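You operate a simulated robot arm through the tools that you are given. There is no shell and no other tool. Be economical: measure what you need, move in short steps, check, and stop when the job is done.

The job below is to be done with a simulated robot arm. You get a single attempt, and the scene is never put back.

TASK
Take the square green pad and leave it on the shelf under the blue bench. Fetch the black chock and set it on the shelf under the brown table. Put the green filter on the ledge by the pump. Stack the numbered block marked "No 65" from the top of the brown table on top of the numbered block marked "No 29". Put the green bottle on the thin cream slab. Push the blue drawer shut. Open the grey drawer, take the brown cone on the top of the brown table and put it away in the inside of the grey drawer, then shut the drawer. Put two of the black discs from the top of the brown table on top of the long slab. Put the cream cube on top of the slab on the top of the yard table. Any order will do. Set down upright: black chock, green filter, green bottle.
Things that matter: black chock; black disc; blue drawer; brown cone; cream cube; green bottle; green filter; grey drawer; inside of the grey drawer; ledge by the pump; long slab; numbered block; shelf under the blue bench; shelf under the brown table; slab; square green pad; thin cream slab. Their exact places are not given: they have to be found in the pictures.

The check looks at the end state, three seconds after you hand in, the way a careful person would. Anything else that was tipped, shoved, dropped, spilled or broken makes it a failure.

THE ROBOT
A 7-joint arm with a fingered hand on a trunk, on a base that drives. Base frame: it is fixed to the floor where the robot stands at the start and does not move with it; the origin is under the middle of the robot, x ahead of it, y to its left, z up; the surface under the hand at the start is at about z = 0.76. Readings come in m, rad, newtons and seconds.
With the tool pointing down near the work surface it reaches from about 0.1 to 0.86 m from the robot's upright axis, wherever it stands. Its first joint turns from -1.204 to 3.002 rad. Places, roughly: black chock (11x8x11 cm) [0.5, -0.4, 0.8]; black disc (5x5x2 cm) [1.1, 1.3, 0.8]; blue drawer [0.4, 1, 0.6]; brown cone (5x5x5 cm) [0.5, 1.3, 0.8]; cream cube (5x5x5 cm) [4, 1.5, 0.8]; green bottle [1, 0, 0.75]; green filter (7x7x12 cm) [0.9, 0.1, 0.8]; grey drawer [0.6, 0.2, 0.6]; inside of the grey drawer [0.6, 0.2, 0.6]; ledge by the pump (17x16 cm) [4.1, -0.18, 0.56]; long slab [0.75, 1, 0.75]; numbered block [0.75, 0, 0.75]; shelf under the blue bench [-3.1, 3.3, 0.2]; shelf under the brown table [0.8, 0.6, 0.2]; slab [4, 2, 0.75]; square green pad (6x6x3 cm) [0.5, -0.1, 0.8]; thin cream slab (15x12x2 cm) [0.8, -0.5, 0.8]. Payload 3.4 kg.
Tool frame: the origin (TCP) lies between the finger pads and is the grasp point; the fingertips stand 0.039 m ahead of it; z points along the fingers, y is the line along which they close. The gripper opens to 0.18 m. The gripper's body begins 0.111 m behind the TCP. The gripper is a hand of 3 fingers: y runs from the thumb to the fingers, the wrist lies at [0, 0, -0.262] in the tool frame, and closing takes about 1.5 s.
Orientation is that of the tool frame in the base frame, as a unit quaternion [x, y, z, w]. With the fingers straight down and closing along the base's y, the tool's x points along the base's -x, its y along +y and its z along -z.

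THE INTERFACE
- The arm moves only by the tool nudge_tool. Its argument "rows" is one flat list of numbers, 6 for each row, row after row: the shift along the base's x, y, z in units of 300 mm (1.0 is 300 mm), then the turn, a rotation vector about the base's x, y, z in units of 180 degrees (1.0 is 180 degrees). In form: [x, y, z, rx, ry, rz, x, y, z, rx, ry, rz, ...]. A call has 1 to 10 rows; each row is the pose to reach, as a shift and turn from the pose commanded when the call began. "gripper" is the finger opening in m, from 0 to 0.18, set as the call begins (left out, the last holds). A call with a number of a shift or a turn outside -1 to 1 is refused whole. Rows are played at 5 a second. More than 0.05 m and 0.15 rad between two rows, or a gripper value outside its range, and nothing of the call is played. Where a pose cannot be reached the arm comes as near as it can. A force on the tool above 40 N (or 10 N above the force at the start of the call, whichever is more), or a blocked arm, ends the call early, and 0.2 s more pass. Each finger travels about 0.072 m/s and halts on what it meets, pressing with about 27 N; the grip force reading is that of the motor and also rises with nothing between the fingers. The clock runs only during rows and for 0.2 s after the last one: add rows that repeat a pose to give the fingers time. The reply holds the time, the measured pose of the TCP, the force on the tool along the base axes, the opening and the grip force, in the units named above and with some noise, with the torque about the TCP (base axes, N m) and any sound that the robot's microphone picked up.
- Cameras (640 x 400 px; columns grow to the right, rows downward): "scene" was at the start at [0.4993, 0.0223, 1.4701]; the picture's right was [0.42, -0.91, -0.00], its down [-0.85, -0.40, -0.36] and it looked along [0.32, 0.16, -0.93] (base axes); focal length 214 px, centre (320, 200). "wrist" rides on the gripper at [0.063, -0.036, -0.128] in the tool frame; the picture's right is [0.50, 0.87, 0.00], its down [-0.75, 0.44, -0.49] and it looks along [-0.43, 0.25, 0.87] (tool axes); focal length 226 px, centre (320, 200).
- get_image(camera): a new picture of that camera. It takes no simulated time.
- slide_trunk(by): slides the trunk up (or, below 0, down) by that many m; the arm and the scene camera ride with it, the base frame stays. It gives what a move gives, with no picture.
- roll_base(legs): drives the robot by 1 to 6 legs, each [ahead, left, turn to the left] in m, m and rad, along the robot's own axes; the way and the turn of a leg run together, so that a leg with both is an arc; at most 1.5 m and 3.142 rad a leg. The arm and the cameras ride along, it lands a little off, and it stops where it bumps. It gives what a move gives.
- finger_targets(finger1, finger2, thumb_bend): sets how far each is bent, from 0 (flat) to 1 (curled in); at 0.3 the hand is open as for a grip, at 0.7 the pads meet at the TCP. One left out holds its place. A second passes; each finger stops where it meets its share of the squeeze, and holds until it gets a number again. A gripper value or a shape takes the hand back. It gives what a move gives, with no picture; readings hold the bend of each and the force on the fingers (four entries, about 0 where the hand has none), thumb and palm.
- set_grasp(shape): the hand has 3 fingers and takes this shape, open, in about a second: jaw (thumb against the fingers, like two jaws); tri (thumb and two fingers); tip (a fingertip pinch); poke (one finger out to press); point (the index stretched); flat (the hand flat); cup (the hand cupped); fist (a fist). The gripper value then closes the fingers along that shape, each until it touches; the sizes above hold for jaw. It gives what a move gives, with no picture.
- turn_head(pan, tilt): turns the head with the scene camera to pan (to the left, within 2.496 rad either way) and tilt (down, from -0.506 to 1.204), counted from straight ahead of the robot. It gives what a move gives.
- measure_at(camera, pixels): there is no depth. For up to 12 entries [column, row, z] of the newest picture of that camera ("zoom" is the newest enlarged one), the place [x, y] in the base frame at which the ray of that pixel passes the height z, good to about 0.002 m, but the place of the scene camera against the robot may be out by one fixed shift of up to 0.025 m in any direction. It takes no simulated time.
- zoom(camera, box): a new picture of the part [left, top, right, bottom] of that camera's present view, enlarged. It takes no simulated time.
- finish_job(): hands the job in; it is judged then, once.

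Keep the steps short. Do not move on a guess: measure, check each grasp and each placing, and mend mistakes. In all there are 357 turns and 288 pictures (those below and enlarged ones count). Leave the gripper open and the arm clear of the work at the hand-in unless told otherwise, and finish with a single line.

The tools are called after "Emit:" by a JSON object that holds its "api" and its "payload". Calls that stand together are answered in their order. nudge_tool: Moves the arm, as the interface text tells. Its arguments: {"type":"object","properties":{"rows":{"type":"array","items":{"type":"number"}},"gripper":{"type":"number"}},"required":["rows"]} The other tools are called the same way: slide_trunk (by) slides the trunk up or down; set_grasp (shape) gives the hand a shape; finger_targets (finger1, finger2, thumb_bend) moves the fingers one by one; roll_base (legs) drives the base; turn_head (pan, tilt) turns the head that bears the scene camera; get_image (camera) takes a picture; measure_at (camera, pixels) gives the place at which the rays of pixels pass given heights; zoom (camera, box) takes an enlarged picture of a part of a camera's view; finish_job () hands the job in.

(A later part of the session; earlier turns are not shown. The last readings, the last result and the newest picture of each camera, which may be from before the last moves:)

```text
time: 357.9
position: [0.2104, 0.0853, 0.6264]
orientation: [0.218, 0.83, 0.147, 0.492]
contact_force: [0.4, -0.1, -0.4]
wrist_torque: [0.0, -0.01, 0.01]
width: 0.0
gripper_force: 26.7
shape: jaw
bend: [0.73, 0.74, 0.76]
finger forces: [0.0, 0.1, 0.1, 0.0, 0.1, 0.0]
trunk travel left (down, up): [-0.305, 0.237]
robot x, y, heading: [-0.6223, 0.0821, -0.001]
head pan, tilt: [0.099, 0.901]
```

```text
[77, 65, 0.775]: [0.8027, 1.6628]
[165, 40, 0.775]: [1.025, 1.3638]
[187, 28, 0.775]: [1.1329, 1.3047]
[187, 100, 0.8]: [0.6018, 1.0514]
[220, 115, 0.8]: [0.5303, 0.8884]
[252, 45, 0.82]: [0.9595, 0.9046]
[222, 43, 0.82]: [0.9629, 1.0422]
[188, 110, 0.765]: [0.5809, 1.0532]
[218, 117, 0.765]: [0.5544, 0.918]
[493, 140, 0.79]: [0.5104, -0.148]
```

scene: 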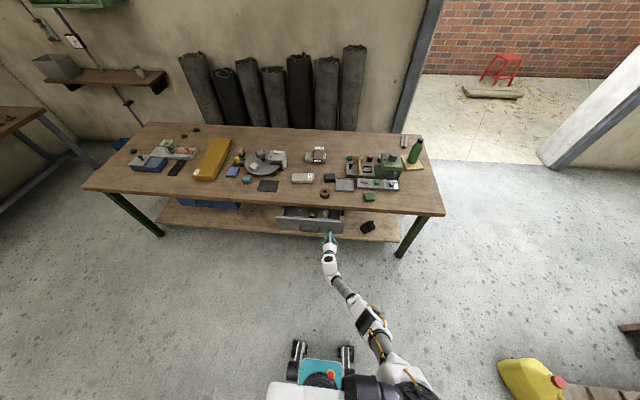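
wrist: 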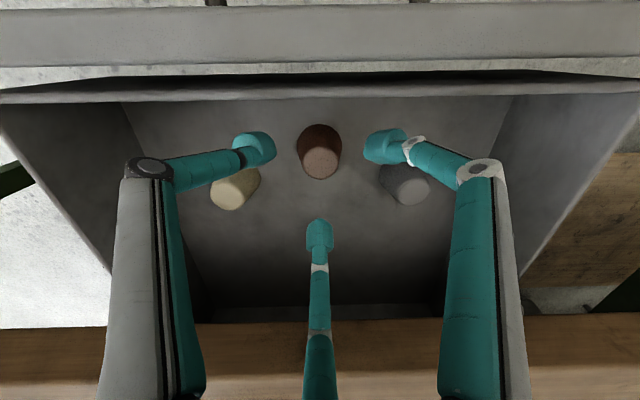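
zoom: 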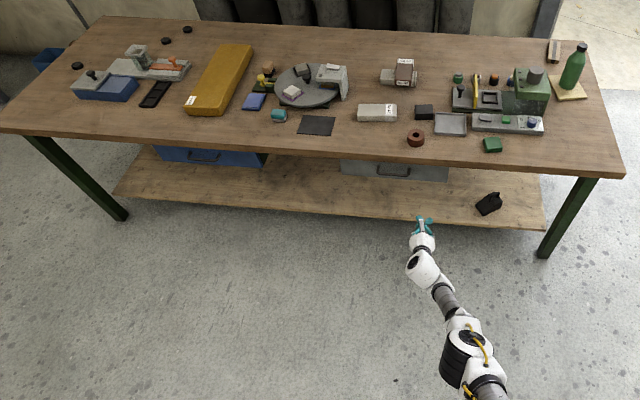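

I restore the tool to vertical while raising it.

Emit:
{"api": "nudge_tool", "payload": {"rows": [0, 0, 0.1, 0, 0.042, 0, 0, 0, 0.2, 0, 0.084, 0, 0, 0, 0.3, 0, 0.126, 0, 0, 0, 0.42, 0, 0.168, 0, 0, 0, 0.54, 0, 0.21, 0, 0, 0, 0.66, 0, 0.252, 0, 0, 0, 0.78, 0, 0.294, 0, 0, 0, 0.9, 0, 0.338, 0], "gripper": 0.1}}

Emit:
{"api": "slide_trunk", "payload": {"by": 0.12}}

```text
time: 359.8
position: [0.156, 0.069, 0.903]
orientation: [0.261, 0.965, 0.016, 0.004]
contact_force: [-0.1, 1.3, 0.5]
wrist_torque: [-0.02, -0.06, 0.02]
width: 0.1002
gripper_force: 0.0
shape: jaw
bend: [0.7, 0.7, 0.7]
finger forces: [0.0, 0.0, 0.0, 0.0, 0.0, 0.0]
out of reach, approached as far as the arm can: row 1, 6, 7, 8
trunk travel left (down, up): [-0.305, 0.237]
robot x, y, heading: [-0.6173, 0.0759, 0.0]
head pan, tilt: [0.099, 0.901]
```

```text
time: 361.2
position: [0.1553, 0.0685, 1.0591]
orientation: [0.26, 0.965, 0.024, 0.028]
contact_force: [0.7, -0.6, 0.1]
wrist_torque: [-0.02, 0.01, 0.02]
width: 0.1002
gripper_force: 0.0
shape: jaw
bend: [0.7, 0.7, 0.7]
finger forces: [0.1, 0.0, 0.0, 0.0, 0.1, 0.1]
trunk travel left (down, up): [-0.425, 0.117]
robot x, y, heading: [-0.6227, 0.0807, 0.001]
head pan, tilt: [0.099, 0.901]
```

Now fold the elbow (left, then in) for working authority.

Emit:
{"api": "nudge_tool", "payload": {"rows": [0, 0.13, 0, 0, 0, 0, 0, 0.26, -0.03, 0, 0, 0, -0.08, 0.39, -0.06, 0, 0, 0, -0.2, 0.48, -0.08, 0, 0, 0, -0.33, 0.53, -0.08, 0, 0, 0, -0.46, 0.55, -0.08, 0, 0, 0]}}

Emit:
{"api": "roll_base", "payload": {"legs": [[0.12, 0, 0], [0, 1.25, 0], [0.6, 0, 0]]}}

Emit:
{"api": "get_image", "payload": {"camera": "wrist"}}

```text
time: 362.6
position: [0.0154, 0.2262, 1.0356]
orientation: [0.264, 0.964, 0.024, 0.029]
contact_force: [0.6, 0.2, 0.4]
wrist_torque: [0.05, 0.03, 0.01]
width: 0.0998
gripper_force: 0.0
shape: jaw
bend: [0.7, 0.7, 0.7]
finger forces: [0.0, 0.0, 0.0, 0.0, 0.0, 0.0]
out of reach, approached as far as the arm can: row 1, 2, 3
trunk travel left (down, up): [-0.425, 0.117]
robot x, y, heading: [-0.6213, 0.0751, 0.003]
head pan, tilt: [0.099, 0.901]
```

```text
time: 372.8
position: [0.732, 1.494, 1.0345]
orientation: [0.26, 0.965, 0.023, 0.028]
contact_force: [1.1, 0.1, 0.3]
wrist_torque: [0.01, -0.02, -0.02]
width: 0.1001
gripper_force: 0.1
shape: jaw
bend: [0.7, 0.7, 0.7]
finger forces: [0.0, 0.0, 0.0, 0.1, 0.1, 0.0]
trunk travel left (down, up): [-0.425, 0.117]
robot x, y, heading: [0.0975, 1.3409, 0.0]
head pan, tilt: [0.099, 0.901]
```

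```text
69 pictures are left
```

wrist: 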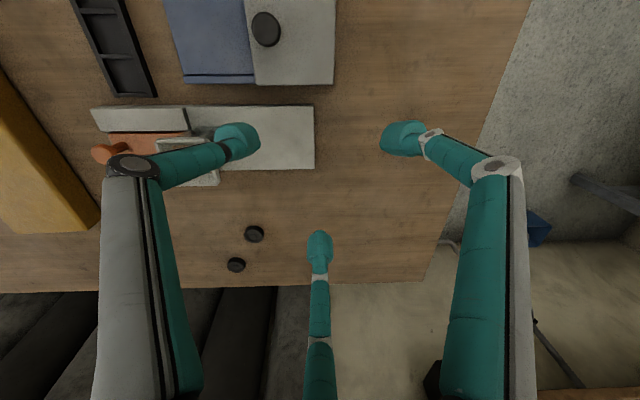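

Emit:
{"api": "measure_at", "payload": {"camera": "wrist", "pixels": [[254, 232, 0.78], [236, 264, 0.78], [92, 215, 0.82], [28, 60, 0.82]]}}

Emit:
{"api": "nudge_tool", "payload": {"rows": [0.05, 0.12, -0.03, 0, 0, 0, 0.1, 0.25, -0.06, 0, 0, 0, 0.15, 0.38, -0.1, 0, 0, 0, 0.19, 0.5, -0.15, 0, 0, 0]}}

Emit:
{"api": "get_image", "payload": {"camera": "wrist"}}

```text
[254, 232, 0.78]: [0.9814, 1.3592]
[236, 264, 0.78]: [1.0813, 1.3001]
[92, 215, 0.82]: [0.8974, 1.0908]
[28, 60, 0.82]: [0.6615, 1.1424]
```

```text
time: 373.8
position: [0.7594, 1.5607, 1.0157]
orientation: [0.256, 0.966, 0.024, 0.029]
contact_force: [0.3, -0.5, -1.3]
wrist_torque: [-0.02, -0.01, -0.03]
width: 0.0999
gripper_force: 0.1
shape: jaw
bend: [0.7, 0.7, 0.7]
finger forces: [0.0, 0.1, 0.0, 0.0, 0.0, 0.0]
out of reach, approached as far as the arm can: row 2, 3, 4
trunk travel left (down, up): [-0.425, 0.117]
robot x, y, heading: [0.0956, 1.3372, 0.004]
head pan, tilt: [0.099, 0.901]
```

```text
68 pictures are left
```

wrist: 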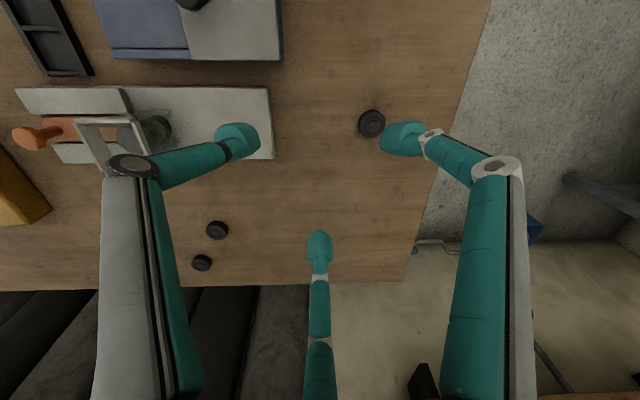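

Emit:
{"api": "measure_at", "payload": {"camera": "wrist", "pixels": [[372, 123, 0.78]]}}

```text
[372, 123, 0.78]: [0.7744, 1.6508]
```

Disc A ≈ (0.774, 1.651). I shift with the base and descend.

Emit:
{"api": "roll_base", "payload": {"legs": [[0.015, 0.09, 0]]}}

Emit:
{"api": "nudge_tool", "payload": {"rows": [0, 0, -0.13, 0, 0, 0, 0, 0, -0.26, 0, 0, 0, 0, 0, -0.39, 0, 0, 0], "gripper": 0.1}}

Emit:
{"api": "get_image", "payload": {"camera": "wrist"}}

```text
time: 375.4
position: [0.7663, 1.6923, 1.0163]
orientation: [0.255, 0.966, 0.01, 0.038]
contact_force: [-2.9, 2.5, -0.3]
wrist_torque: [-0.26, -0.18, -0.01]
width: 0.0996
gripper_force: 0.0
shape: jaw
bend: [0.7, 0.7, 0.7]
finger forces: [0.1, 0.0, 0.0, 0.0, 0.1, 0.0]
trunk travel left (down, up): [-0.425, 0.117]
robot x, y, heading: [0.1131, 1.4337, 0.002]
head pan, tilt: [0.099, 0.901]
stopped in leg 1: the robot was blocked; the commanded pose is now the measured one
```

```text
time: 376.4
position: [0.7697, 1.6795, 0.9207]
orientation: [0.253, 0.967, 0.016, 0.037]
contact_force: [-0.3, 1.1, -0.4]
wrist_torque: [-0.03, 0.02, -0.04]
width: 0.1001
gripper_force: 0.0
shape: jaw
bend: [0.7, 0.7, 0.7]
finger forces: [0.0, 0.0, 0.0, 0.0, 0.0, 0.0]
out of reach, approached as far as the arm can: row 3
trunk travel left (down, up): [-0.425, 0.117]
robot x, y, heading: [0.1124, 1.4387, 0.008]
head pan, tilt: [0.099, 0.901]
stopped in row 3: the arm was blocked; the commanded pose is now the measured one
```

```text
67 pictures are left
```

wrist: 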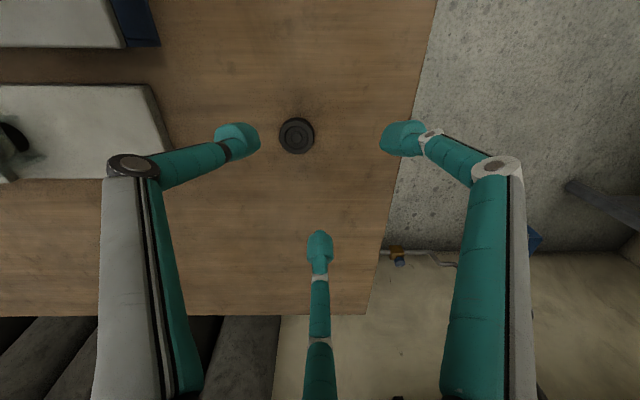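

Emit:
{"api": "measure_at", "payload": {"camera": "wrist", "pixels": [[297, 134, 0.782]]}}

Emit:
{"api": "turn_head", "payload": {"pan": 0.3, "tilt": 1.2}}

Emit:
{"api": "get_image", "payload": {"camera": "scene"}}

```text
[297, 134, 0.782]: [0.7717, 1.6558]
```

```text
time: 377.2
position: [0.7672, 1.6858, 0.9207]
orientation: [0.251, 0.967, 0.016, 0.037]
contact_force: [-0.4, 1.1, -1.4]
wrist_torque: [-0.15, -0.06, 0.01]
width: 0.1002
gripper_force: 0.1
shape: jaw
bend: [0.7, 0.7, 0.7]
finger forces: [0.0, 0.0, 0.0, 0.0, 0.0, 0.1]
trunk travel left (down, up): [-0.425, 0.117]
robot x, y, heading: [0.1095, 1.4388, 0.004]
head pan, tilt: [0.3, 1.201]
```

```text
66 pictures are left
```

scene: 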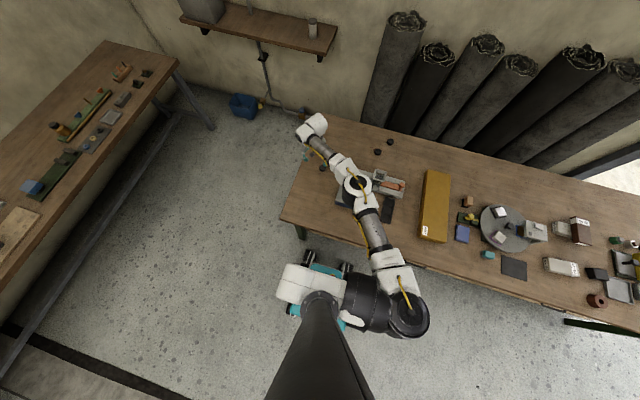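

I move the base right 2.7 cm (off the leg) and lower with the trunk.

Emit:
{"api": "roll_base", "payload": {"legs": [[0.003, -0.028, 0]]}}

Emit:
{"api": "slide_trunk", "payload": {"by": -0.06}}

Emit:
{"api": "get_image", "payload": {"camera": "wrist"}}

```text
time: 378.0
position: [0.7664, 1.6599, 0.9185]
orientation: [0.252, 0.967, 0.013, 0.037]
contact_force: [-0.6, 2.4, 0.0]
wrist_torque: [-0.27, -0.12, -0.06]
width: 0.1
gripper_force: 0.1
shape: jaw
bend: [0.7, 0.7, 0.7]
finger forces: [0.0, 0.0, 0.1, 0.0, 0.1, 0.2]
trunk travel left (down, up): [-0.425, 0.117]
robot x, y, heading: [0.1127, 1.4095, 0.005]
head pan, tilt: [0.3, 1.201]
```

```text
time: 379.0
position: [0.7646, 1.6596, 0.8634]
orientation: [0.251, 0.967, 0.018, 0.038]
contact_force: [0.6, 0.7, -0.4]
wrist_torque: [-0.05, -0.07, 0.01]
width: 0.0996
gripper_force: 0.0
shape: jaw
bend: [0.7, 0.7, 0.7]
finger forces: [0.0, 0.0, 0.0, 0.1, 0.0, 0.0]
trunk travel left (down, up): [-0.365, 0.177]
robot x, y, heading: [0.1117, 1.4168, 0.007]
head pan, tilt: [0.3, 1.201]
```

```text
65 pictures are left
```

wrist: 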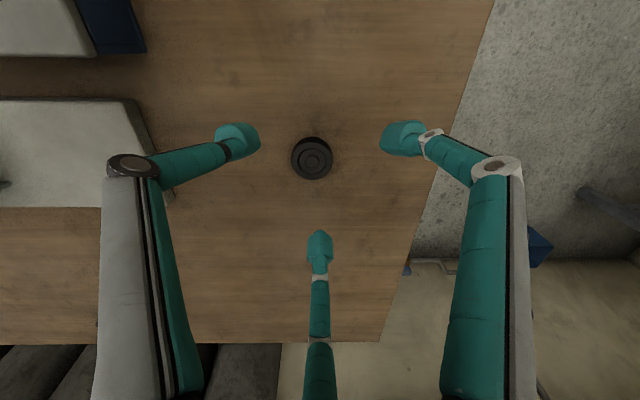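

Disc centred (312,158). Lower to 0.807 and grip.

Emit:
{"api": "slide_trunk", "payload": {"by": -0.05}}

Emit:
{"api": "nudge_tool", "payload": {"rows": [0, 0, -0.01, 0, 0, 0, 0, 0, -0.01, 0, 0, 0, 0, 0, -0.01, 0, 0, 0, 0, 0, -0.01, 0, 0, 0, 0, 0, -0.01, 0, 0, 0, 0, 0, -0.01, 0, 0, 0], "gripper": 0.0}}

Emit:
{"api": "get_image", "payload": {"camera": "wrist"}}

```text
time: 379.9
position: [0.7645, 1.6474, 0.8136]
orientation: [0.253, 0.967, 0.021, 0.038]
contact_force: [0.1, 0.7, 0.0]
wrist_torque: [0.03, -0.01, 0.01]
width: 0.1001
gripper_force: 0.0
shape: jaw
bend: [0.7, 0.7, 0.7]
finger forces: [0.0, 0.0, 0.0, 0.0, 0.0, 0.1]
trunk travel left (down, up): [-0.315, 0.227]
robot x, y, heading: [0.1127, 1.4152, 0.005]
head pan, tilt: [0.3, 1.201]
```

```text
time: 381.3
position: [0.7643, 1.648, 0.8119]
orientation: [0.253, 0.967, 0.02, 0.039]
contact_force: [0.8, -6.9, 9.5]
wrist_torque: [-0.43, 0.06, 0.01]
width: 0.0284
gripper_force: 26.9
shape: jaw
bend: [0.71, 0.72, 0.75]
finger forces: [22.7, 25.0, 0.1, 0.0, 29.3, 0.0]
trunk travel left (down, up): [-0.315, 0.227]
robot x, y, heading: [0.1131, 1.4149, 0.011]
head pan, tilt: [0.3, 1.201]
```

```text
64 pictures are left
```

wrist: 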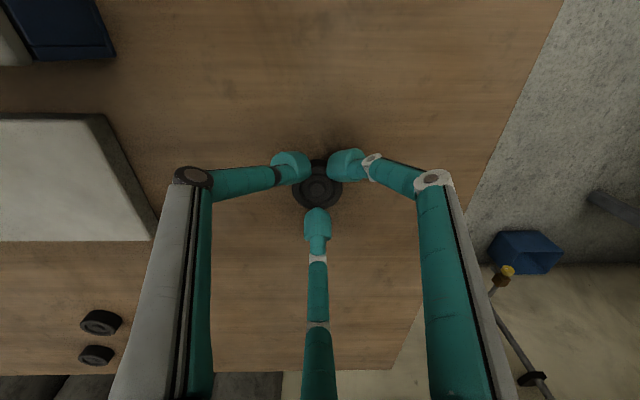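

Emit:
{"api": "slide_trunk", "payload": {"by": 0.1}}

Emit:
{"api": "get_image", "payload": {"camera": "wrist"}}

```text
time: 382.7
position: [0.7647, 1.6475, 0.914]
orientation: [0.253, 0.966, 0.023, 0.04]
contact_force: [0.8, 0.0, -0.4]
wrist_torque: [-0.02, 0.01, -0.01]
width: 0.0284
gripper_force: 27.2
shape: jaw
bend: [0.71, 0.72, 0.75]
finger forces: [23.2, 26.2, 0.1, 0.1, 24.5, 0.1]
trunk travel left (down, up): [-0.415, 0.127]
robot x, y, heading: [0.11, 1.4118, 0.003]
head pan, tilt: [0.3, 1.201]
```

```text
63 pictures are left
```

wrist: 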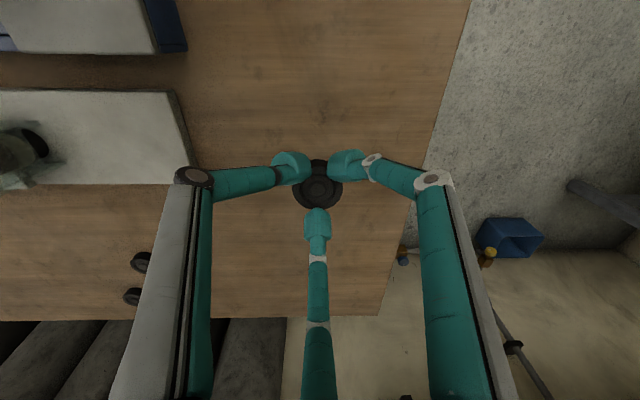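

Held. Raise 0.1 m and drive right 0.68 m to above the long slab.

Emit:
{"api": "slide_trunk", "payload": {"by": 0.11}}

Emit:
{"api": "roll_base", "payload": {"legs": [[0.02, -0.68, 0]]}}

Emit:
{"api": "get_image", "payload": {"camera": "wrist"}}

```text
time: 384.1
position: [0.7648, 1.6481, 1.0265]
orientation: [0.253, 0.966, 0.024, 0.042]
contact_force: [0.2, 0.2, -1.0]
wrist_torque: [-0.01, 0.04, 0.0]
width: 0.0281
gripper_force: 27.5
shape: jaw
bend: [0.71, 0.72, 0.75]
finger forces: [23.2, 26.4, 0.0, 0.0, 24.4, 0.0]
trunk travel left (down, up): [-0.525, 0.017]
robot x, y, heading: [0.1129, 1.4134, 0.006]
head pan, tilt: [0.3, 1.201]
```

```text
time: 387.8
position: [0.7869, 0.9795, 1.0251]
orientation: [0.253, 0.966, 0.021, 0.043]
contact_force: [-1.2, 0.9, -1.4]
wrist_torque: [-0.11, -0.04, 0.0]
width: 0.0281
gripper_force: 27.3
shape: jaw
bend: [0.71, 0.72, 0.75]
finger forces: [22.9, 26.4, 0.0, 0.0, 24.0, 0.0]
trunk travel left (down, up): [-0.525, 0.017]
robot x, y, heading: [0.1357, 0.7398, 0.002]
head pan, tilt: [0.3, 1.201]
```

```text
62 pictures are left
```

wrist: 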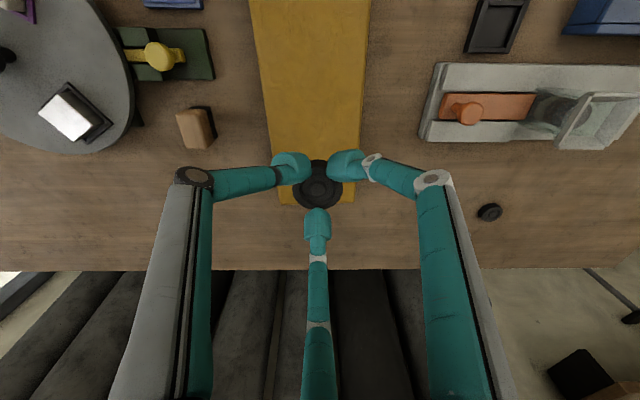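

Emit:
{"api": "measure_at", "payload": {"camera": "wrist", "pixels": [[281, 203, 0.82], [354, 202, 0.82], [264, 100, 0.82], [364, 100, 0.82], [252, 20, 0.82], [370, 20, 0.82], [489, 212, 0.78]]}}

```text
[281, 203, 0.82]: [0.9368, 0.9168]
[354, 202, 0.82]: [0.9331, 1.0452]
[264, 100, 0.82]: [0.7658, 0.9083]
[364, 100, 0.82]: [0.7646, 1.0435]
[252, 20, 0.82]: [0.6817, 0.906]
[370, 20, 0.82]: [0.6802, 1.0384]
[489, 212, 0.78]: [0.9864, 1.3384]
```

Slab top: y 0.907–1.043, far end x≈0.935. The tool is over it at (0.787,0.979). Lower.

Emit:
{"api": "slide_trunk", "payload": {"by": -0.12}}

Emit:
{"api": "slide_trunk", "payload": {"by": -0.02}}

Emit:
{"api": "slide_trunk", "payload": {"by": -0.01}}

```text
time: 389.3
position: [0.7844, 0.9713, 0.9087]
orientation: [0.253, 0.966, 0.025, 0.043]
contact_force: [-0.6, -0.2, -0.3]
wrist_torque: [-0.01, 0.04, 0.0]
width: 0.0282
gripper_force: 26.9
shape: jaw
bend: [0.71, 0.72, 0.75]
finger forces: [23.1, 26.4, 0.1, 0.0, 24.0, 0.0]
trunk travel left (down, up): [-0.405, 0.137]
robot x, y, heading: [0.1296, 0.7408, 0.002]
head pan, tilt: [0.3, 1.201]
```

```text
time: 390.0
position: [0.7846, 0.9726, 0.8875]
orientation: [0.253, 0.966, 0.025, 0.043]
contact_force: [0.1, 0.3, 0.1]
wrist_torque: [0.03, 0.02, -0.01]
width: 0.0281
gripper_force: 27.2
shape: jaw
bend: [0.71, 0.72, 0.75]
finger forces: [22.9, 26.3, 0.1, 0.1, 24.0, 0.0]
trunk travel left (down, up): [-0.385, 0.157]
robot x, y, heading: [0.1333, 0.7396, -0.0]
head pan, tilt: [0.3, 1.201]
```

```text
time: 390.6
position: [0.7838, 0.975, 0.8794]
orientation: [0.253, 0.966, 0.023, 0.044]
contact_force: [-0.9, 0.6, -0.7]
wrist_torque: [-0.01, -0.01, -0.02]
width: 0.028
gripper_force: 26.8
shape: jaw
bend: [0.71, 0.72, 0.75]
finger forces: [22.8, 26.4, 0.1, 0.1, 24.0, 0.0]
trunk travel left (down, up): [-0.375, 0.167]
robot x, y, heading: [0.135, 0.7385, 0.004]
head pan, tilt: [0.3, 1.201]
```

Emit:
{"api": "slide_trunk", "payload": {"by": -0.008}}

Emit:
{"api": "slide_trunk", "payload": {"by": -0.006}}

Emit:
{"api": "slide_trunk", "payload": {"by": -0.006}}

```text
time: 391.1
position: [0.7842, 0.9739, 0.8698]
orientation: [0.254, 0.966, 0.023, 0.045]
contact_force: [-0.1, -0.8, -0.1]
wrist_torque: [-0.06, 0.04, 0.0]
width: 0.028
gripper_force: 26.5
shape: jaw
bend: [0.71, 0.72, 0.75]
finger forces: [22.9, 26.4, 0.0, 0.1, 23.9, 0.0]
trunk travel left (down, up): [-0.367, 0.175]
robot x, y, heading: [0.135, 0.736, 0.002]
head pan, tilt: [0.3, 1.201]
```

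```text
time: 391.7
position: [0.7843, 0.9726, 0.8649]
orientation: [0.253, 0.966, 0.023, 0.044]
contact_force: [0.0, 0.0, 0.4]
wrist_torque: [-0.02, -0.01, -0.01]
width: 0.0281
gripper_force: 27.3
shape: jaw
bend: [0.71, 0.72, 0.75]
finger forces: [22.9, 26.4, 0.0, 0.0, 24.0, 0.0]
trunk travel left (down, up): [-0.361, 0.181]
robot x, y, heading: [0.134, 0.7388, -0.0]
head pan, tilt: [0.3, 1.201]
```

```text
time: 392.2
position: [0.7834, 0.9738, 0.8609]
orientation: [0.253, 0.966, 0.026, 0.046]
contact_force: [-0.1, -0.3, 21.9]
wrist_torque: [-0.03, 0.02, 0.04]
width: 0.029
gripper_force: 26.6
shape: jaw
bend: [0.72, 0.72, 0.76]
finger forces: [27.9, 27.0, 0.0, 0.1, 26.7, 0.1]
trunk travel left (down, up): [-0.355, 0.187]
robot x, y, heading: [0.135, 0.7381, 0.007]
head pan, tilt: [0.3, 1.201]
```

Contact, centred. Release and raise.

Emit:
{"api": "nudge_tool", "payload": {"rows": [0, 0, 0, 0, 0, 0, 0, 0, 0, 0, 0, 0, 0, 0, 0, 0, 0, 0, 0, 0, 0, 0, 0, 0], "gripper": 0.09}}

Emit:
{"api": "slide_trunk", "payload": {"by": 0.15}}

Emit:
{"api": "get_image", "payload": {"camera": "wrist"}}

```text
time: 393.2
position: [0.7841, 0.9738, 0.8571]
orientation: [0.253, 0.966, 0.024, 0.043]
contact_force: [0.5, -1.5, -0.8]
wrist_torque: [-0.01, 0.02, 0.02]
width: 0.0894
gripper_force: 0.1
shape: jaw
bend: [0.71, 0.71, 0.72]
finger forces: [0.1, 0.1, 0.0, 0.1, 0.0, 0.0]
trunk travel left (down, up): [-0.355, 0.187]
robot x, y, heading: [0.1359, 0.7391, 0.001]
head pan, tilt: [0.3, 1.201]
```

```text
time: 395.0
position: [0.7845, 0.9739, 1.0078]
orientation: [0.253, 0.966, 0.024, 0.042]
contact_force: [0.1, 0.8, 0.4]
wrist_torque: [-0.01, 0.01, 0.01]
width: 0.0897
gripper_force: 0.1
shape: jaw
bend: [0.71, 0.71, 0.72]
finger forces: [0.0, 0.0, 0.0, 0.0, 0.0, 0.1]
trunk travel left (down, up): [-0.505, 0.037]
robot x, y, heading: [0.1361, 0.7397, 0.001]
head pan, tilt: [0.3, 1.201]
```

```text
61 pictures are left
```

wrist: 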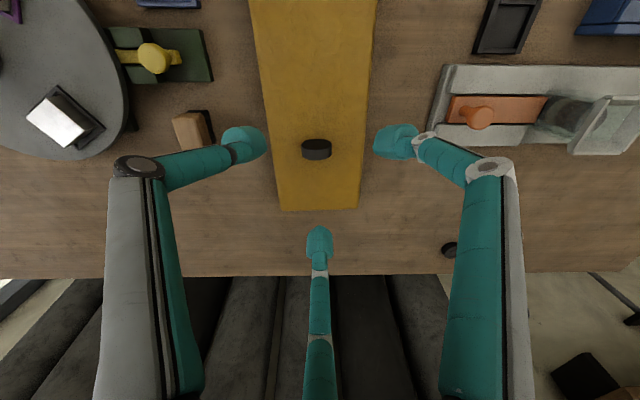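

Emit:
{"api": "zoom", "payload": {"camera": "wrist", "box": [280, 110, 360, 190]}}

```text
5.00 times, centred on (320, 150) of wrist
```

zoom: 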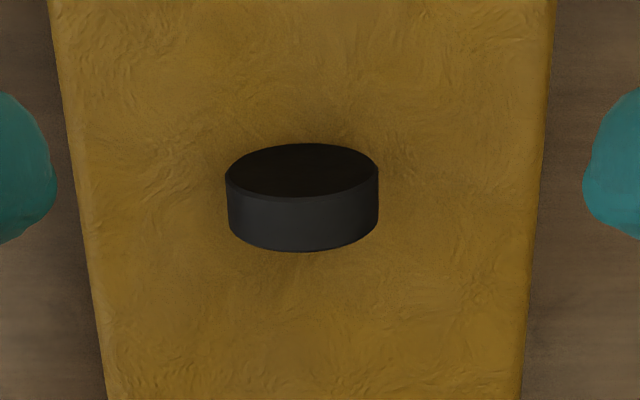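

The disc is standing on its rim on the slab. I measure it and will tip it flat with the closed fingertips.

Emit:
{"api": "measure_at", "payload": {"camera": "wrist", "pixels": [[316.4, 149, 0.835], [316.4, 155, 0.855], [316.4, 143, 0.855]]}}

Emit:
{"api": "nudge_tool", "payload": {"rows": [-0.1, 0, 0, 0, 0, 0, -0.2, 0, 0, 0, 0, 0, -0.3, 0, 0, 0, 0, 0, -0.3, 0, 0, 0, 0, 0, -0.3, 0, 0, 0, 0, 0], "gripper": 0.0}}

```text
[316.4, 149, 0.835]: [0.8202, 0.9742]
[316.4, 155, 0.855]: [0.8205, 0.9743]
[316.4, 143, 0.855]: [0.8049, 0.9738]
```

```text
time: 396.2
position: [0.6936, 0.9733, 1.0088]
orientation: [0.253, 0.966, 0.024, 0.044]
contact_force: [0.5, -0.7, -0.7]
wrist_torque: [0.0, 0.05, 0.03]
width: 0.0003
gripper_force: 26.8
shape: jaw
bend: [0.66, 0.66, 0.66]
finger forces: [0.1, 0.1, 0.1, 0.1, 0.1, 0.0]
trunk travel left (down, up): [-0.505, 0.037]
robot x, y, heading: [0.1373, 0.7412, 0.006]
head pan, tilt: [0.3, 1.201]
```

Emit:
{"api": "zoom", "payload": {"camera": "wrist", "box": [260, 120, 380, 240]}}

```text
3.33 times, centred on (320, 180) of wrist
```

zoom: 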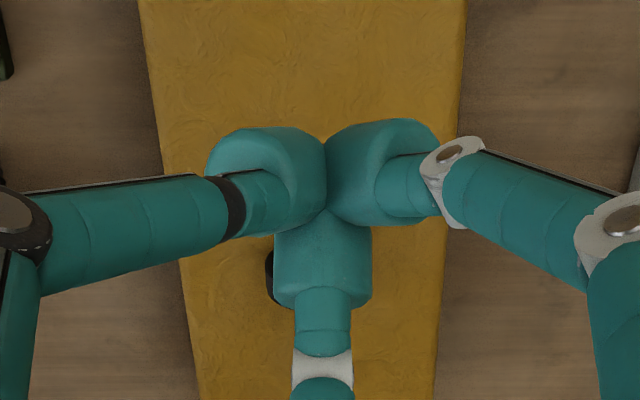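

I lower so the fingertips are at z≈0.85, then push +x gently.

Emit:
{"api": "slide_trunk", "payload": {"by": -0.12}}

Emit:
{"api": "nudge_tool", "payload": {"rows": [0.06, 0, 0, 0, 0, 0, 0.12, 0, 0, 0, 0, 0, 0.18, 0, 0, 0, 0, 0, 0.24, 0, 0, 0, 0, 0, 0.28, 0, 0, 0, 0, 0, 0.32, 0, 0, 0, 0, 0, 0.36, 0, 0, 0, 0, 0]}}

Emit:
{"api": "get_image", "payload": {"camera": "wrist"}}

```text
time: 397.7
position: [0.6941, 0.9729, 0.8879]
orientation: [0.254, 0.966, 0.025, 0.043]
contact_force: [-1.0, -0.3, -0.5]
wrist_torque: [0.01, -0.02, 0.01]
width: 0.0001
gripper_force: 27.8
shape: jaw
bend: [0.66, 0.66, 0.66]
finger forces: [0.0, 0.0, 0.0, 0.0, 0.1, 0.0]
trunk travel left (down, up): [-0.385, 0.157]
robot x, y, heading: [0.1369, 0.7373, 0.001]
head pan, tilt: [0.3, 1.201]
```

```text
time: 399.3
position: [0.7991, 0.9615, 0.8846]
orientation: [0.246, 0.968, 0.021, 0.041]
contact_force: [-0.3, 0.0, -0.5]
wrist_torque: [-0.02, -0.02, -0.03]
width: 0.0002
gripper_force: 27.2
shape: jaw
bend: [0.66, 0.66, 0.66]
finger forces: [0.0, 0.1, 0.1, 0.1, 0.0, 0.1]
out of reach, approached as far as the arm can: row 6, 7
trunk travel left (down, up): [-0.385, 0.157]
robot x, y, heading: [0.1343, 0.7362, -0.0]
head pan, tilt: [0.3, 1.201]
```

```text
58 pictures are left
```

wrist: 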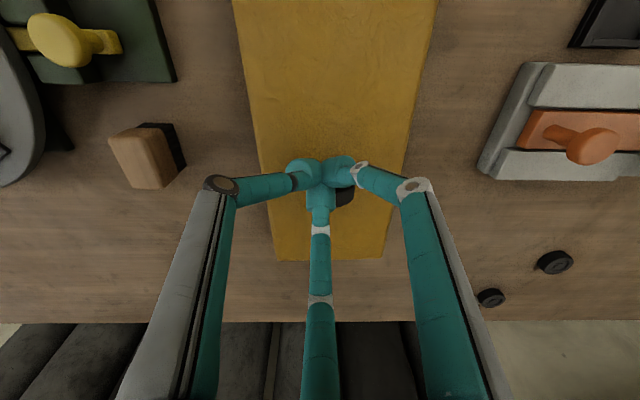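

Emit:
{"api": "nudge_tool", "payload": {"rows": [-0.1, 0, 0.05, 0, 0, 0, -0.22, 0, 0.1, 0, 0, 0, -0.34, 0, 0.15, 0, 0, 0], "gripper": 0.12}}

Emit:
{"api": "zoom", "payload": {"camera": "wrist", "box": [240, 120, 420, 280]}}

```text
time: 400.1
position: [0.6942, 0.9595, 0.9297]
orientation: [0.254, 0.966, 0.024, 0.043]
contact_force: [-0.6, 0.2, 0.2]
wrist_torque: [-0.02, -0.01, 0.03]
width: 0.1198
gripper_force: 0.0
shape: jaw
bend: [0.65, 0.65, 0.65]
finger forces: [0.0, 0.1, 0.0, 0.0, 0.0, 0.0]
trunk travel left (down, up): [-0.385, 0.157]
robot x, y, heading: [0.1339, 0.7432, 0.002]
head pan, tilt: [0.3, 1.201]
```

```text
2.50 times, centred on (330, 200) of wrist
```

zoom: 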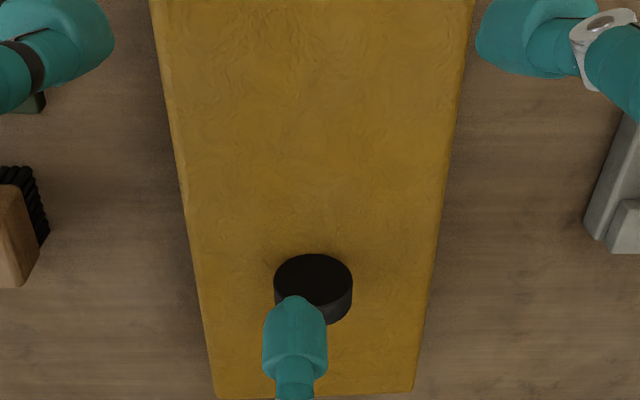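

Emit:
{"api": "get_image", "payload": {"camera": "scene"}}

Emit:
{"api": "zoom", "payload": {"camera": "scene", "box": [230, 90, 310, 150]}}

```text
56 pictures are left
```

scene: 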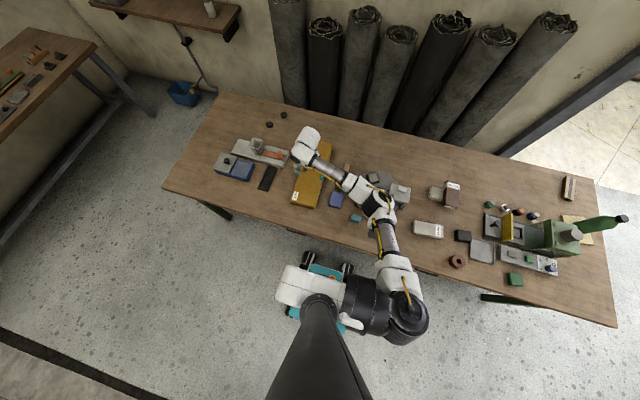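

```text
6.67 times, centred on (270, 120) of scene
```

zoom: 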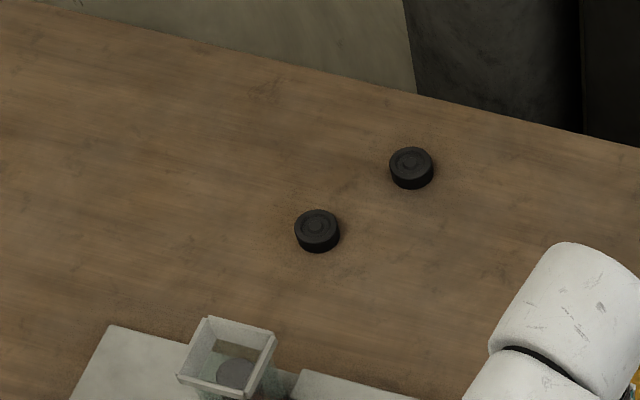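

Emit:
{"api": "measure_at", "payload": {"camera": "wrist", "pixels": [[327, 230, 0.835], [327, 230, 0.82], [327, 244, 0.86]]}}

```text
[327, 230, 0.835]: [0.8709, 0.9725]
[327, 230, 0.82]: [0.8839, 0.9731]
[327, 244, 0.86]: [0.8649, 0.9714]
```

The slanted fist pushed it along instead of tipping it. I put the open front finger behind the disc and pull its top toward the robot.

Emit:
{"api": "nudge_tool", "payload": {"rows": [0.08, 0, 0.02, 0, 0, 0, 0.18, 0.03, 0.03, 0, 0, 0, 0.28, 0.04, 0.03, 0, 0, 0, 0.35, 0.04, 0.02, 0, 0, 0, 0.35, 0.04, 0.02, 0, 0, 0], "gripper": 0.18}}

Emit:
{"api": "get_image", "payload": {"camera": "wrist"}}

```text
time: 401.3
position: [0.79, 0.9803, 0.9341]
orientation: [0.242, 0.969, 0.024, 0.042]
contact_force: [-0.4, -0.5, 0.2]
wrist_torque: [-0.02, 0.03, -0.01]
width: 0.1798
gripper_force: 0.1
shape: jaw
bend: [0.3, 0.3, 0.3]
finger forces: [0.1, 0.0, 0.1, 0.0, 0.0, 0.0]
out of reach, approached as far as the arm can: row 4
trunk travel left (down, up): [-0.385, 0.157]
robot x, y, heading: [0.1348, 0.7367, 0.001]
head pan, tilt: [0.3, 1.201]
```

```text
54 pictures are left
```

wrist: 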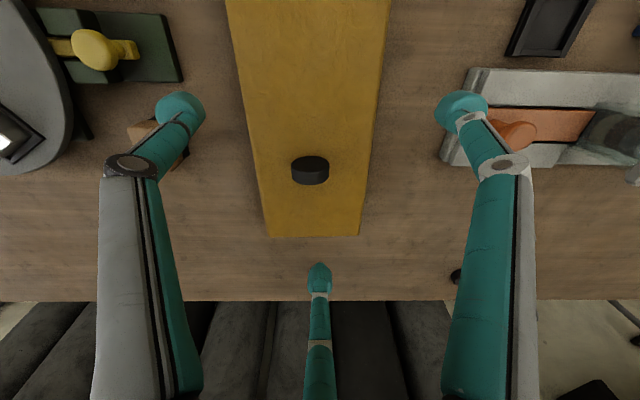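

Emit:
{"api": "measure_at", "payload": {"camera": "wrist", "pixels": [[310, 170, 0.835]]}}

Emit:
{"api": "slide_trunk", "payload": {"by": -0.058}}

Emit:
{"api": "get_image", "payload": {"camera": "wrist"}}

```text
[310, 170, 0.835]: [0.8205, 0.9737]
```

```text
time: 402.3
position: [0.7994, 0.9721, 0.879]
orientation: [0.253, 0.966, 0.025, 0.044]
contact_force: [-0.4, 0.7, 0.6]
wrist_torque: [0.02, -0.04, 0.0]
width: 0.1798
gripper_force: 0.0
shape: jaw
bend: [0.3, 0.3, 0.3]
finger forces: [0.0, 0.0, 0.0, 0.0, 0.0, 0.1]
trunk travel left (down, up): [-0.327, 0.215]
robot x, y, heading: [0.1329, 0.7389, 0.004]
head pan, tilt: [0.3, 1.201]
```

```text
53 pictures are left
```

wrist: 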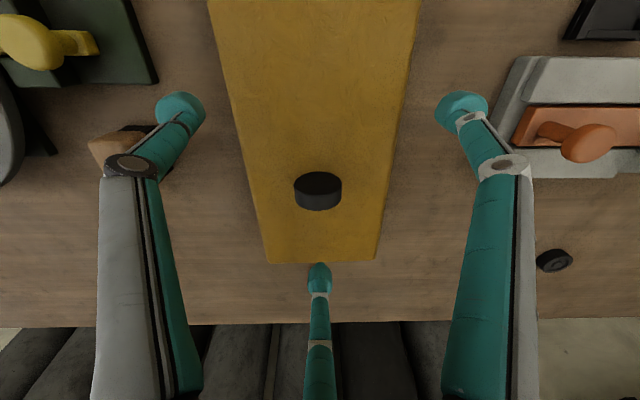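

The disc is at (0.82,0.974), the finger behind it at x≈0.91. Pull −x 0.11 m.

Emit:
{"api": "nudge_tool", "payload": {"rows": [-0.1, 0, 0, 0, 0, 0, -0.17, 0, 0, 0, 0, 0, -0.22, 0, 0, 0, 0, 0, -0.27, 0, 0, 0, 0, 0, -0.32, 0, 0, 0, 0, 0, -0.37, 0, 0, 0, 0, 0]}}

Emit:
{"api": "get_image", "payload": {"camera": "wrist"}}

```text
time: 403.7
position: [0.6887, 0.9724, 0.8772]
orientation: [0.254, 0.966, 0.025, 0.043]
contact_force: [-0.6, -0.4, -0.2]
wrist_torque: [0.0, -0.03, -0.01]
width: 0.1799
gripper_force: 0.2
shape: jaw
bend: [0.3, 0.3, 0.3]
finger forces: [0.0, 0.0, 0.1, 0.0, 0.1, 0.0]
trunk travel left (down, up): [-0.327, 0.215]
robot x, y, heading: [0.1338, 0.7415, 0.002]
head pan, tilt: [0.3, 1.201]
```

```text
52 pictures are left
```

wrist: 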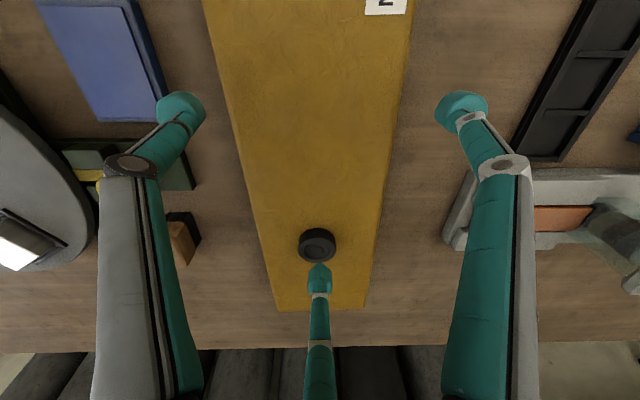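

The disc now lies flat, ring side up, on the slab. I raise and go for disc B at about (0.985, 1.345).

Emit:
{"api": "slide_trunk", "payload": {"by": 0.15}}

Emit:
{"api": "roll_base", "payload": {"legs": [[0.13, 0.37, 0]]}}

Emit:
{"api": "nudge_tool", "payload": {"rows": [0.15, 0, -0.05, 0, 0, 0, 0.3, 0, -0.1, 0, 0, 0, 0.42, 0, -0.15, 0, 0, 0, 0.5, 0, -0.2, 0, 0, 0], "gripper": 0.1}}

Emit:
{"api": "get_image", "payload": {"camera": "wrist"}}

```text
time: 405.4
position: [0.6873, 0.9737, 1.027]
orientation: [0.254, 0.966, 0.024, 0.044]
contact_force: [-0.2, -0.7, 0.0]
wrist_torque: [0.0, -0.02, 0.0]
width: 0.18
gripper_force: 0.0
shape: jaw
bend: [0.3, 0.3, 0.3]
finger forces: [0.0, 0.0, 0.0, 0.0, 0.1, 0.1]
trunk travel left (down, up): [-0.477, 0.065]
robot x, y, heading: [0.1354, 0.7386, -0.002]
head pan, tilt: [0.3, 1.201]
```

```text
time: 407.9
position: [0.8181, 1.3438, 1.0274]
orientation: [0.253, 0.966, 0.025, 0.044]
contact_force: [0.2, -0.5, -0.2]
wrist_torque: [0.02, 0.0, -0.03]
width: 0.1797
gripper_force: 0.1
shape: jaw
bend: [0.3, 0.3, 0.3]
finger forces: [0.0, 0.0, 0.0, 0.0, 0.0, 0.0]
trunk travel left (down, up): [-0.477, 0.065]
robot x, y, heading: [0.2654, 1.1105, 0.006]
head pan, tilt: [0.3, 1.201]
```

```text
time: 408.9
position: [0.9303, 1.3261, 0.9865]
orientation: [0.253, 0.966, 0.026, 0.044]
contact_force: [0.2, -0.4, 0.3]
wrist_torque: [-0.02, -0.01, 0.01]
width: 0.1006
gripper_force: 0.1
shape: jaw
bend: [0.7, 0.7, 0.7]
finger forces: [0.0, 0.1, 0.1, 0.0, 0.1, 0.0]
out of reach, approached as far as the arm can: row 3, 4
trunk travel left (down, up): [-0.477, 0.065]
robot x, y, heading: [0.2644, 1.1117, 0.0]
head pan, tilt: [0.3, 1.201]
```

```text
51 pictures are left
```

wrist: 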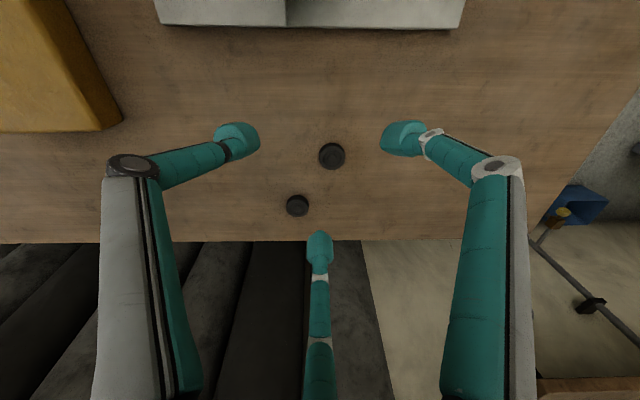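

Emit:
{"api": "measure_at", "payload": {"camera": "wrist", "pixels": [[332, 156, 0.782], [297, 204, 0.782]]}}

Emit:
{"api": "nudge_tool", "payload": {"rows": [0, 0, -0.1, 0, 0.015, 0, 0, 0, -0.2, 0, 0.03, 0]}}

```text
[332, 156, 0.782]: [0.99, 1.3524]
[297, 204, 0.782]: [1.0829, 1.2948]
```

```text
time: 409.5
position: [0.9267, 1.3094, 0.9671]
orientation: [0.253, 0.967, 0.017, 0.017]
contact_force: [0.2, 0.0, 0.1]
wrist_torque: [-0.01, -0.03, -0.02]
width: 0.1004
gripper_force: 0.0
shape: jaw
bend: [0.7, 0.7, 0.7]
finger forces: [0.0, 0.0, 0.0, 0.0, 0.1, 0.0]
out of reach, approached as far as the arm can: row 1, 2
trunk travel left (down, up): [-0.477, 0.065]
robot x, y, heading: [0.2621, 1.1091, -0.001]
head pan, tilt: [0.3, 1.201]
```

Emit:
{"api": "slide_trunk", "payload": {"by": -0.1}}

Emit:
{"api": "roll_base", "payload": {"legs": [[0.02, 0.045, 0]]}}

Emit:
{"api": "nudge_tool", "payload": {"rows": [0.07, 0, 0, 0, 0, 0, 0.15, 0, 0, 0, 0, 0]}}

Emit:
{"api": "get_image", "payload": {"camera": "wrist"}}

```text
time: 410.8
position: [0.9256, 1.3082, 0.8542]
orientation: [0.254, 0.967, 0.014, 0.008]
contact_force: [-0.4, -0.1, 0.6]
wrist_torque: [0.0, -0.05, 0.01]
width: 0.1002
gripper_force: 0.1
shape: jaw
bend: [0.7, 0.7, 0.7]
finger forces: [0.0, 0.1, 0.0, 0.0, 0.1, 0.1]
trunk travel left (down, up): [-0.377, 0.165]
robot x, y, heading: [0.2679, 1.1092, 0.005]
head pan, tilt: [0.3, 1.201]
```

```text
time: 411.7
position: [0.9343, 1.3423, 0.8539]
orientation: [0.258, 0.966, 0.014, 0.008]
contact_force: [-0.5, -0.7, 0.0]
wrist_torque: [-0.04, 0.0, 0.01]
width: 0.1004
gripper_force: 0.1
shape: jaw
bend: [0.7, 0.7, 0.7]
finger forces: [0.0, 0.0, 0.1, 0.0, 0.0, 0.0]
trunk travel left (down, up): [-0.377, 0.165]
robot x, y, heading: [0.2736, 1.1506, -0.006]
head pan, tilt: [0.3, 1.201]
```

```text
time: 412.3
position: [0.9294, 1.3467, 0.8526]
orientation: [0.258, 0.966, 0.013, 0.008]
contact_force: [0.0, -0.1, 0.4]
wrist_torque: [0.06, -0.02, -0.02]
width: 0.1005
gripper_force: 0.1
shape: jaw
bend: [0.7, 0.7, 0.7]
finger forces: [0.1, 0.0, 0.0, 0.1, 0.0, 0.0]
out of reach, approached as far as the arm can: row 1, 2
trunk travel left (down, up): [-0.377, 0.165]
robot x, y, heading: [0.2699, 1.153, -0.007]
head pan, tilt: [0.3, 1.201]
```

```text
50 pictures are left
```

wrist: 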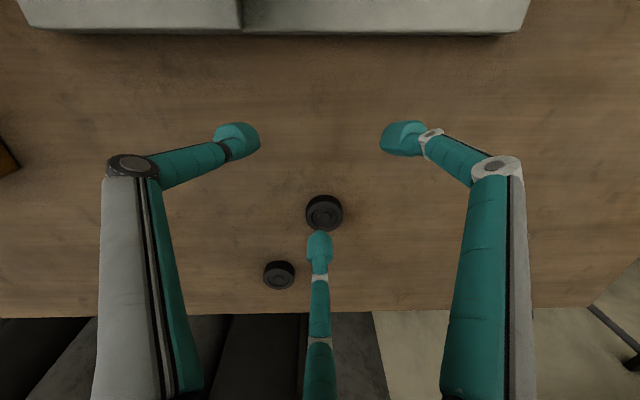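

I shift the base 0.2 m left so the disc is straight ahead of the shoulder, then bring the hand back right and out. First raise slightly.

Emit:
{"api": "nudge_tool", "payload": {"rows": [0, 0, 0.1, 0, 0, 0, 0, 0, 0.2, 0, 0, 0]}}

Emit:
{"api": "roll_base", "payload": {"legs": [[0, 0.2, 0.006]]}}

Emit:
{"api": "nudge_tool", "payload": {"rows": [0, -0.13, 0, 0, 0, 0, 0, -0.26, -0.03, 0, 0, 0, 0, -0.39, -0.06, 0, 0, 0, 0.05, -0.52, -0.1, 0, 0, 0, 0.13, -0.62, -0.14, 0, 0, 0, 0.2, -0.65, -0.18, 0, 0, 0]}}

Emit:
{"api": "get_image", "payload": {"camera": "wrist"}}

```text
time: 412.9
position: [0.9273, 1.3474, 0.9134]
orientation: [0.258, 0.966, 0.013, 0.009]
contact_force: [-0.2, -0.3, -0.1]
wrist_torque: [0.02, 0.03, 0.01]
width: 0.1005
gripper_force: 0.1
shape: jaw
bend: [0.7, 0.7, 0.7]
finger forces: [0.1, 0.0, 0.0, 0.1, 0.0, 0.1]
trunk travel left (down, up): [-0.377, 0.165]
robot x, y, heading: [0.2687, 1.1524, -0.008]
head pan, tilt: [0.3, 1.201]
```

```text
time: 414.5
position: [0.9296, 1.5536, 0.9125]
orientation: [0.256, 0.967, 0.012, 0.009]
contact_force: [0.1, 0.3, -0.2]
wrist_torque: [-0.03, -0.03, -0.01]
width: 0.1005
gripper_force: 0.0
shape: jaw
bend: [0.7, 0.7, 0.7]
finger forces: [0.0, 0.0, 0.1, 0.0, 0.0, 0.0]
trunk travel left (down, up): [-0.377, 0.165]
robot x, y, heading: [0.2759, 1.3569, -0.003]
head pan, tilt: [0.3, 1.201]
```

```text
time: 415.9
position: [0.9857, 1.3577, 0.8589]
orientation: [0.256, 0.967, 0.013, 0.012]
contact_force: [-0.3, -0.1, -0.6]
wrist_torque: [-0.01, 0.03, 0.0]
width: 0.1003
gripper_force: 0.1
shape: jaw
bend: [0.7, 0.7, 0.7]
finger forces: [0.1, 0.0, 0.0, 0.1, 0.1, 0.0]
trunk travel left (down, up): [-0.377, 0.165]
robot x, y, heading: [0.2662, 1.3536, -0.003]
head pan, tilt: [0.3, 1.201]
```

```text
49 pictures are left
```

wrist: 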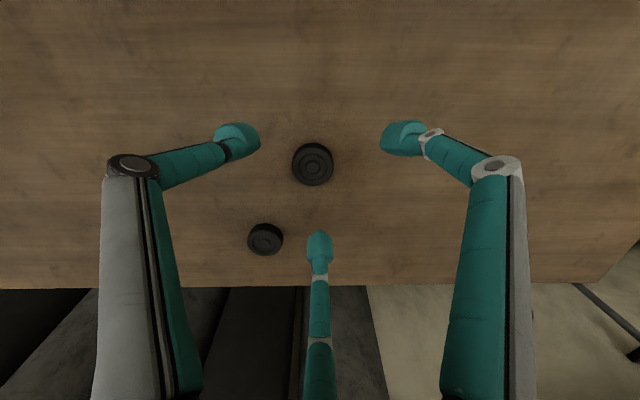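

Disc B is nearly centred. Small correction, descend to 0.805, grip.

Emit:
{"api": "nudge_tool", "payload": {"rows": [0.015, -0.023, -0.06, 0, 0, 0, 0.015, -0.023, -0.12, 0, 0, 0, 0.015, -0.023, -0.16, 0, 0, 0, 0.015, -0.023, -0.18, 0, 0, 0]}}

Emit:
{"api": "nudge_tool", "payload": {"rows": [0, 0, 0, 0, 0, 0, 0, 0, 0, 0, 0, 0, 0, 0, 0, 0, 0, 0, 0, 0, 0, 0, 0, 0, 0, 0, 0, 0, 0, 0], "gripper": 0.0}}

Emit:
{"api": "get_image", "payload": {"camera": "wrist"}}

```text
time: 416.9
position: [0.9908, 1.3532, 0.8042]
orientation: [0.257, 0.966, 0.012, 0.01]
contact_force: [0.6, -0.2, 0.3]
wrist_torque: [-0.01, 0.04, -0.01]
width: 0.1005
gripper_force: 0.0
shape: jaw
bend: [0.7, 0.7, 0.7]
finger forces: [0.0, 0.0, 0.0, 0.0, 0.0, 0.0]
trunk travel left (down, up): [-0.377, 0.165]
robot x, y, heading: [0.2717, 1.3569, -0.002]
head pan, tilt: [0.3, 1.201]
```

```text
time: 418.1
position: [0.9908, 1.352, 0.805]
orientation: [0.256, 0.967, 0.012, 0.011]
contact_force: [-0.4, -0.8, -0.3]
wrist_torque: [-0.03, 0.01, 0.0]
width: 0.0359
gripper_force: 27.1
shape: jaw
bend: [0.72, 0.72, 0.74]
finger forces: [24.4, 24.4, 0.1, 0.0, 24.7, 0.0]
trunk travel left (down, up): [-0.377, 0.165]
robot x, y, heading: [0.2711, 1.353, -0.002]
head pan, tilt: [0.3, 1.201]
```

```text
48 pictures are left
```

wrist: 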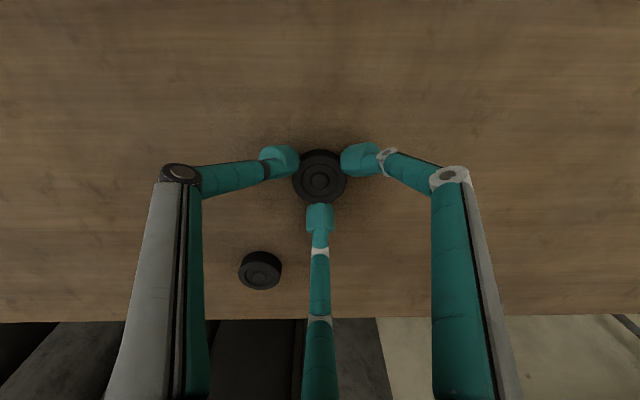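

Even grip. Raise with the trunk and drive diagonally so the disc comes over the slab at (0.665, 0.975).

Emit:
{"api": "slide_trunk", "payload": {"by": 0.16}}

Emit:
{"api": "roll_base", "payload": {"legs": [[-0.325, -0.377, 0.002]]}}

Emit:
{"api": "get_image", "payload": {"camera": "wrist"}}

```text
time: 420.0
position: [0.993, 1.353, 0.9646]
orientation: [0.255, 0.967, 0.012, 0.01]
contact_force: [-0.5, -0.6, -0.1]
wrist_torque: [0.0, 0.0, 0.0]
width: 0.0357
gripper_force: 27.0
shape: jaw
bend: [0.72, 0.72, 0.74]
finger forces: [24.4, 24.4, 0.0, 0.0, 24.8, 0.1]
trunk travel left (down, up): [-0.537, 0.005]
robot x, y, heading: [0.2735, 1.3541, -0.003]
head pan, tilt: [0.3, 1.201]
```

```text
time: 420.6
position: [0.9897, 1.3583, 0.9673]
orientation: [0.255, 0.967, 0.013, 0.014]
contact_force: [0.9, 0.7, -1.0]
wrist_torque: [0.0, 0.0, -0.02]
width: 0.0357
gripper_force: 27.2
shape: jaw
bend: [0.72, 0.72, 0.74]
finger forces: [24.5, 24.5, 0.0, 0.0, 24.8, 0.1]
trunk travel left (down, up): [-0.537, 0.005]
robot x, y, heading: [0.2709, 1.3502, -0.004]
head pan, tilt: [0.3, 1.201]
stopped in leg 1: the robot was blocked; the commanded pose is now the measured one
```

```text
47 pictures are left
```

wrist: 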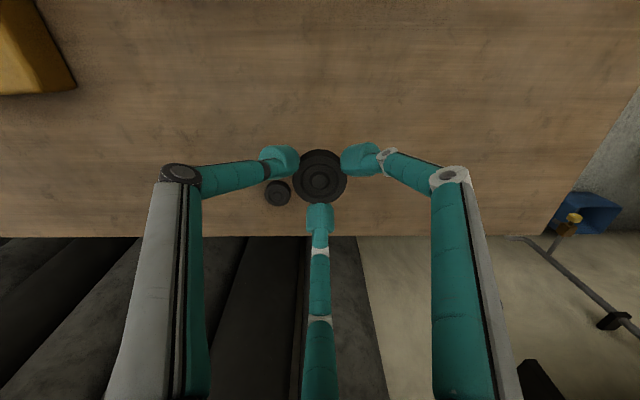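

The base was blocked on the diagonal; I back straight out first.

Emit:
{"api": "roll_base", "payload": {"legs": [[-0.1, 0, 0]]}}

```text
time: 421.8
position: [0.8893, 1.3588, 0.9678]
orientation: [0.256, 0.967, 0.012, 0.014]
contact_force: [-1.4, -0.3, -0.1]
wrist_torque: [-0.02, 0.03, -0.03]
width: 0.0356
gripper_force: 26.9
shape: jaw
bend: [0.72, 0.72, 0.74]
finger forces: [24.6, 24.5, 0.0, 0.0, 24.8, 0.0]
trunk travel left (down, up): [-0.537, 0.005]
robot x, y, heading: [0.17, 1.3555, -0.0]
head pan, tilt: [0.3, 1.201]
```

Emit:
{"api": "roll_base", "payload": {"legs": [[-0.22, -0.382, 0]]}}

Emit:
{"api": "get_image", "payload": {"camera": "wrist"}}

```text
time: 424.4
position: [0.6689, 0.9804, 0.969]
orientation: [0.257, 0.966, 0.011, 0.015]
contact_force: [0.4, 0.4, -1.0]
wrist_torque: [-0.01, 0.02, 0.0]
width: 0.0359
gripper_force: 26.5
shape: jaw
bend: [0.72, 0.72, 0.74]
finger forces: [24.6, 24.5, 0.0, 0.0, 24.9, 0.1]
trunk travel left (down, up): [-0.537, 0.005]
robot x, y, heading: [-0.0483, 0.9736, -0.002]
head pan, tilt: [0.3, 1.201]
```

```text
46 pictures are left
```

wrist: 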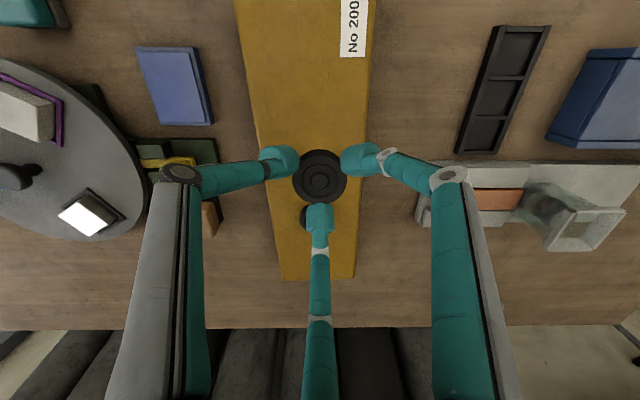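

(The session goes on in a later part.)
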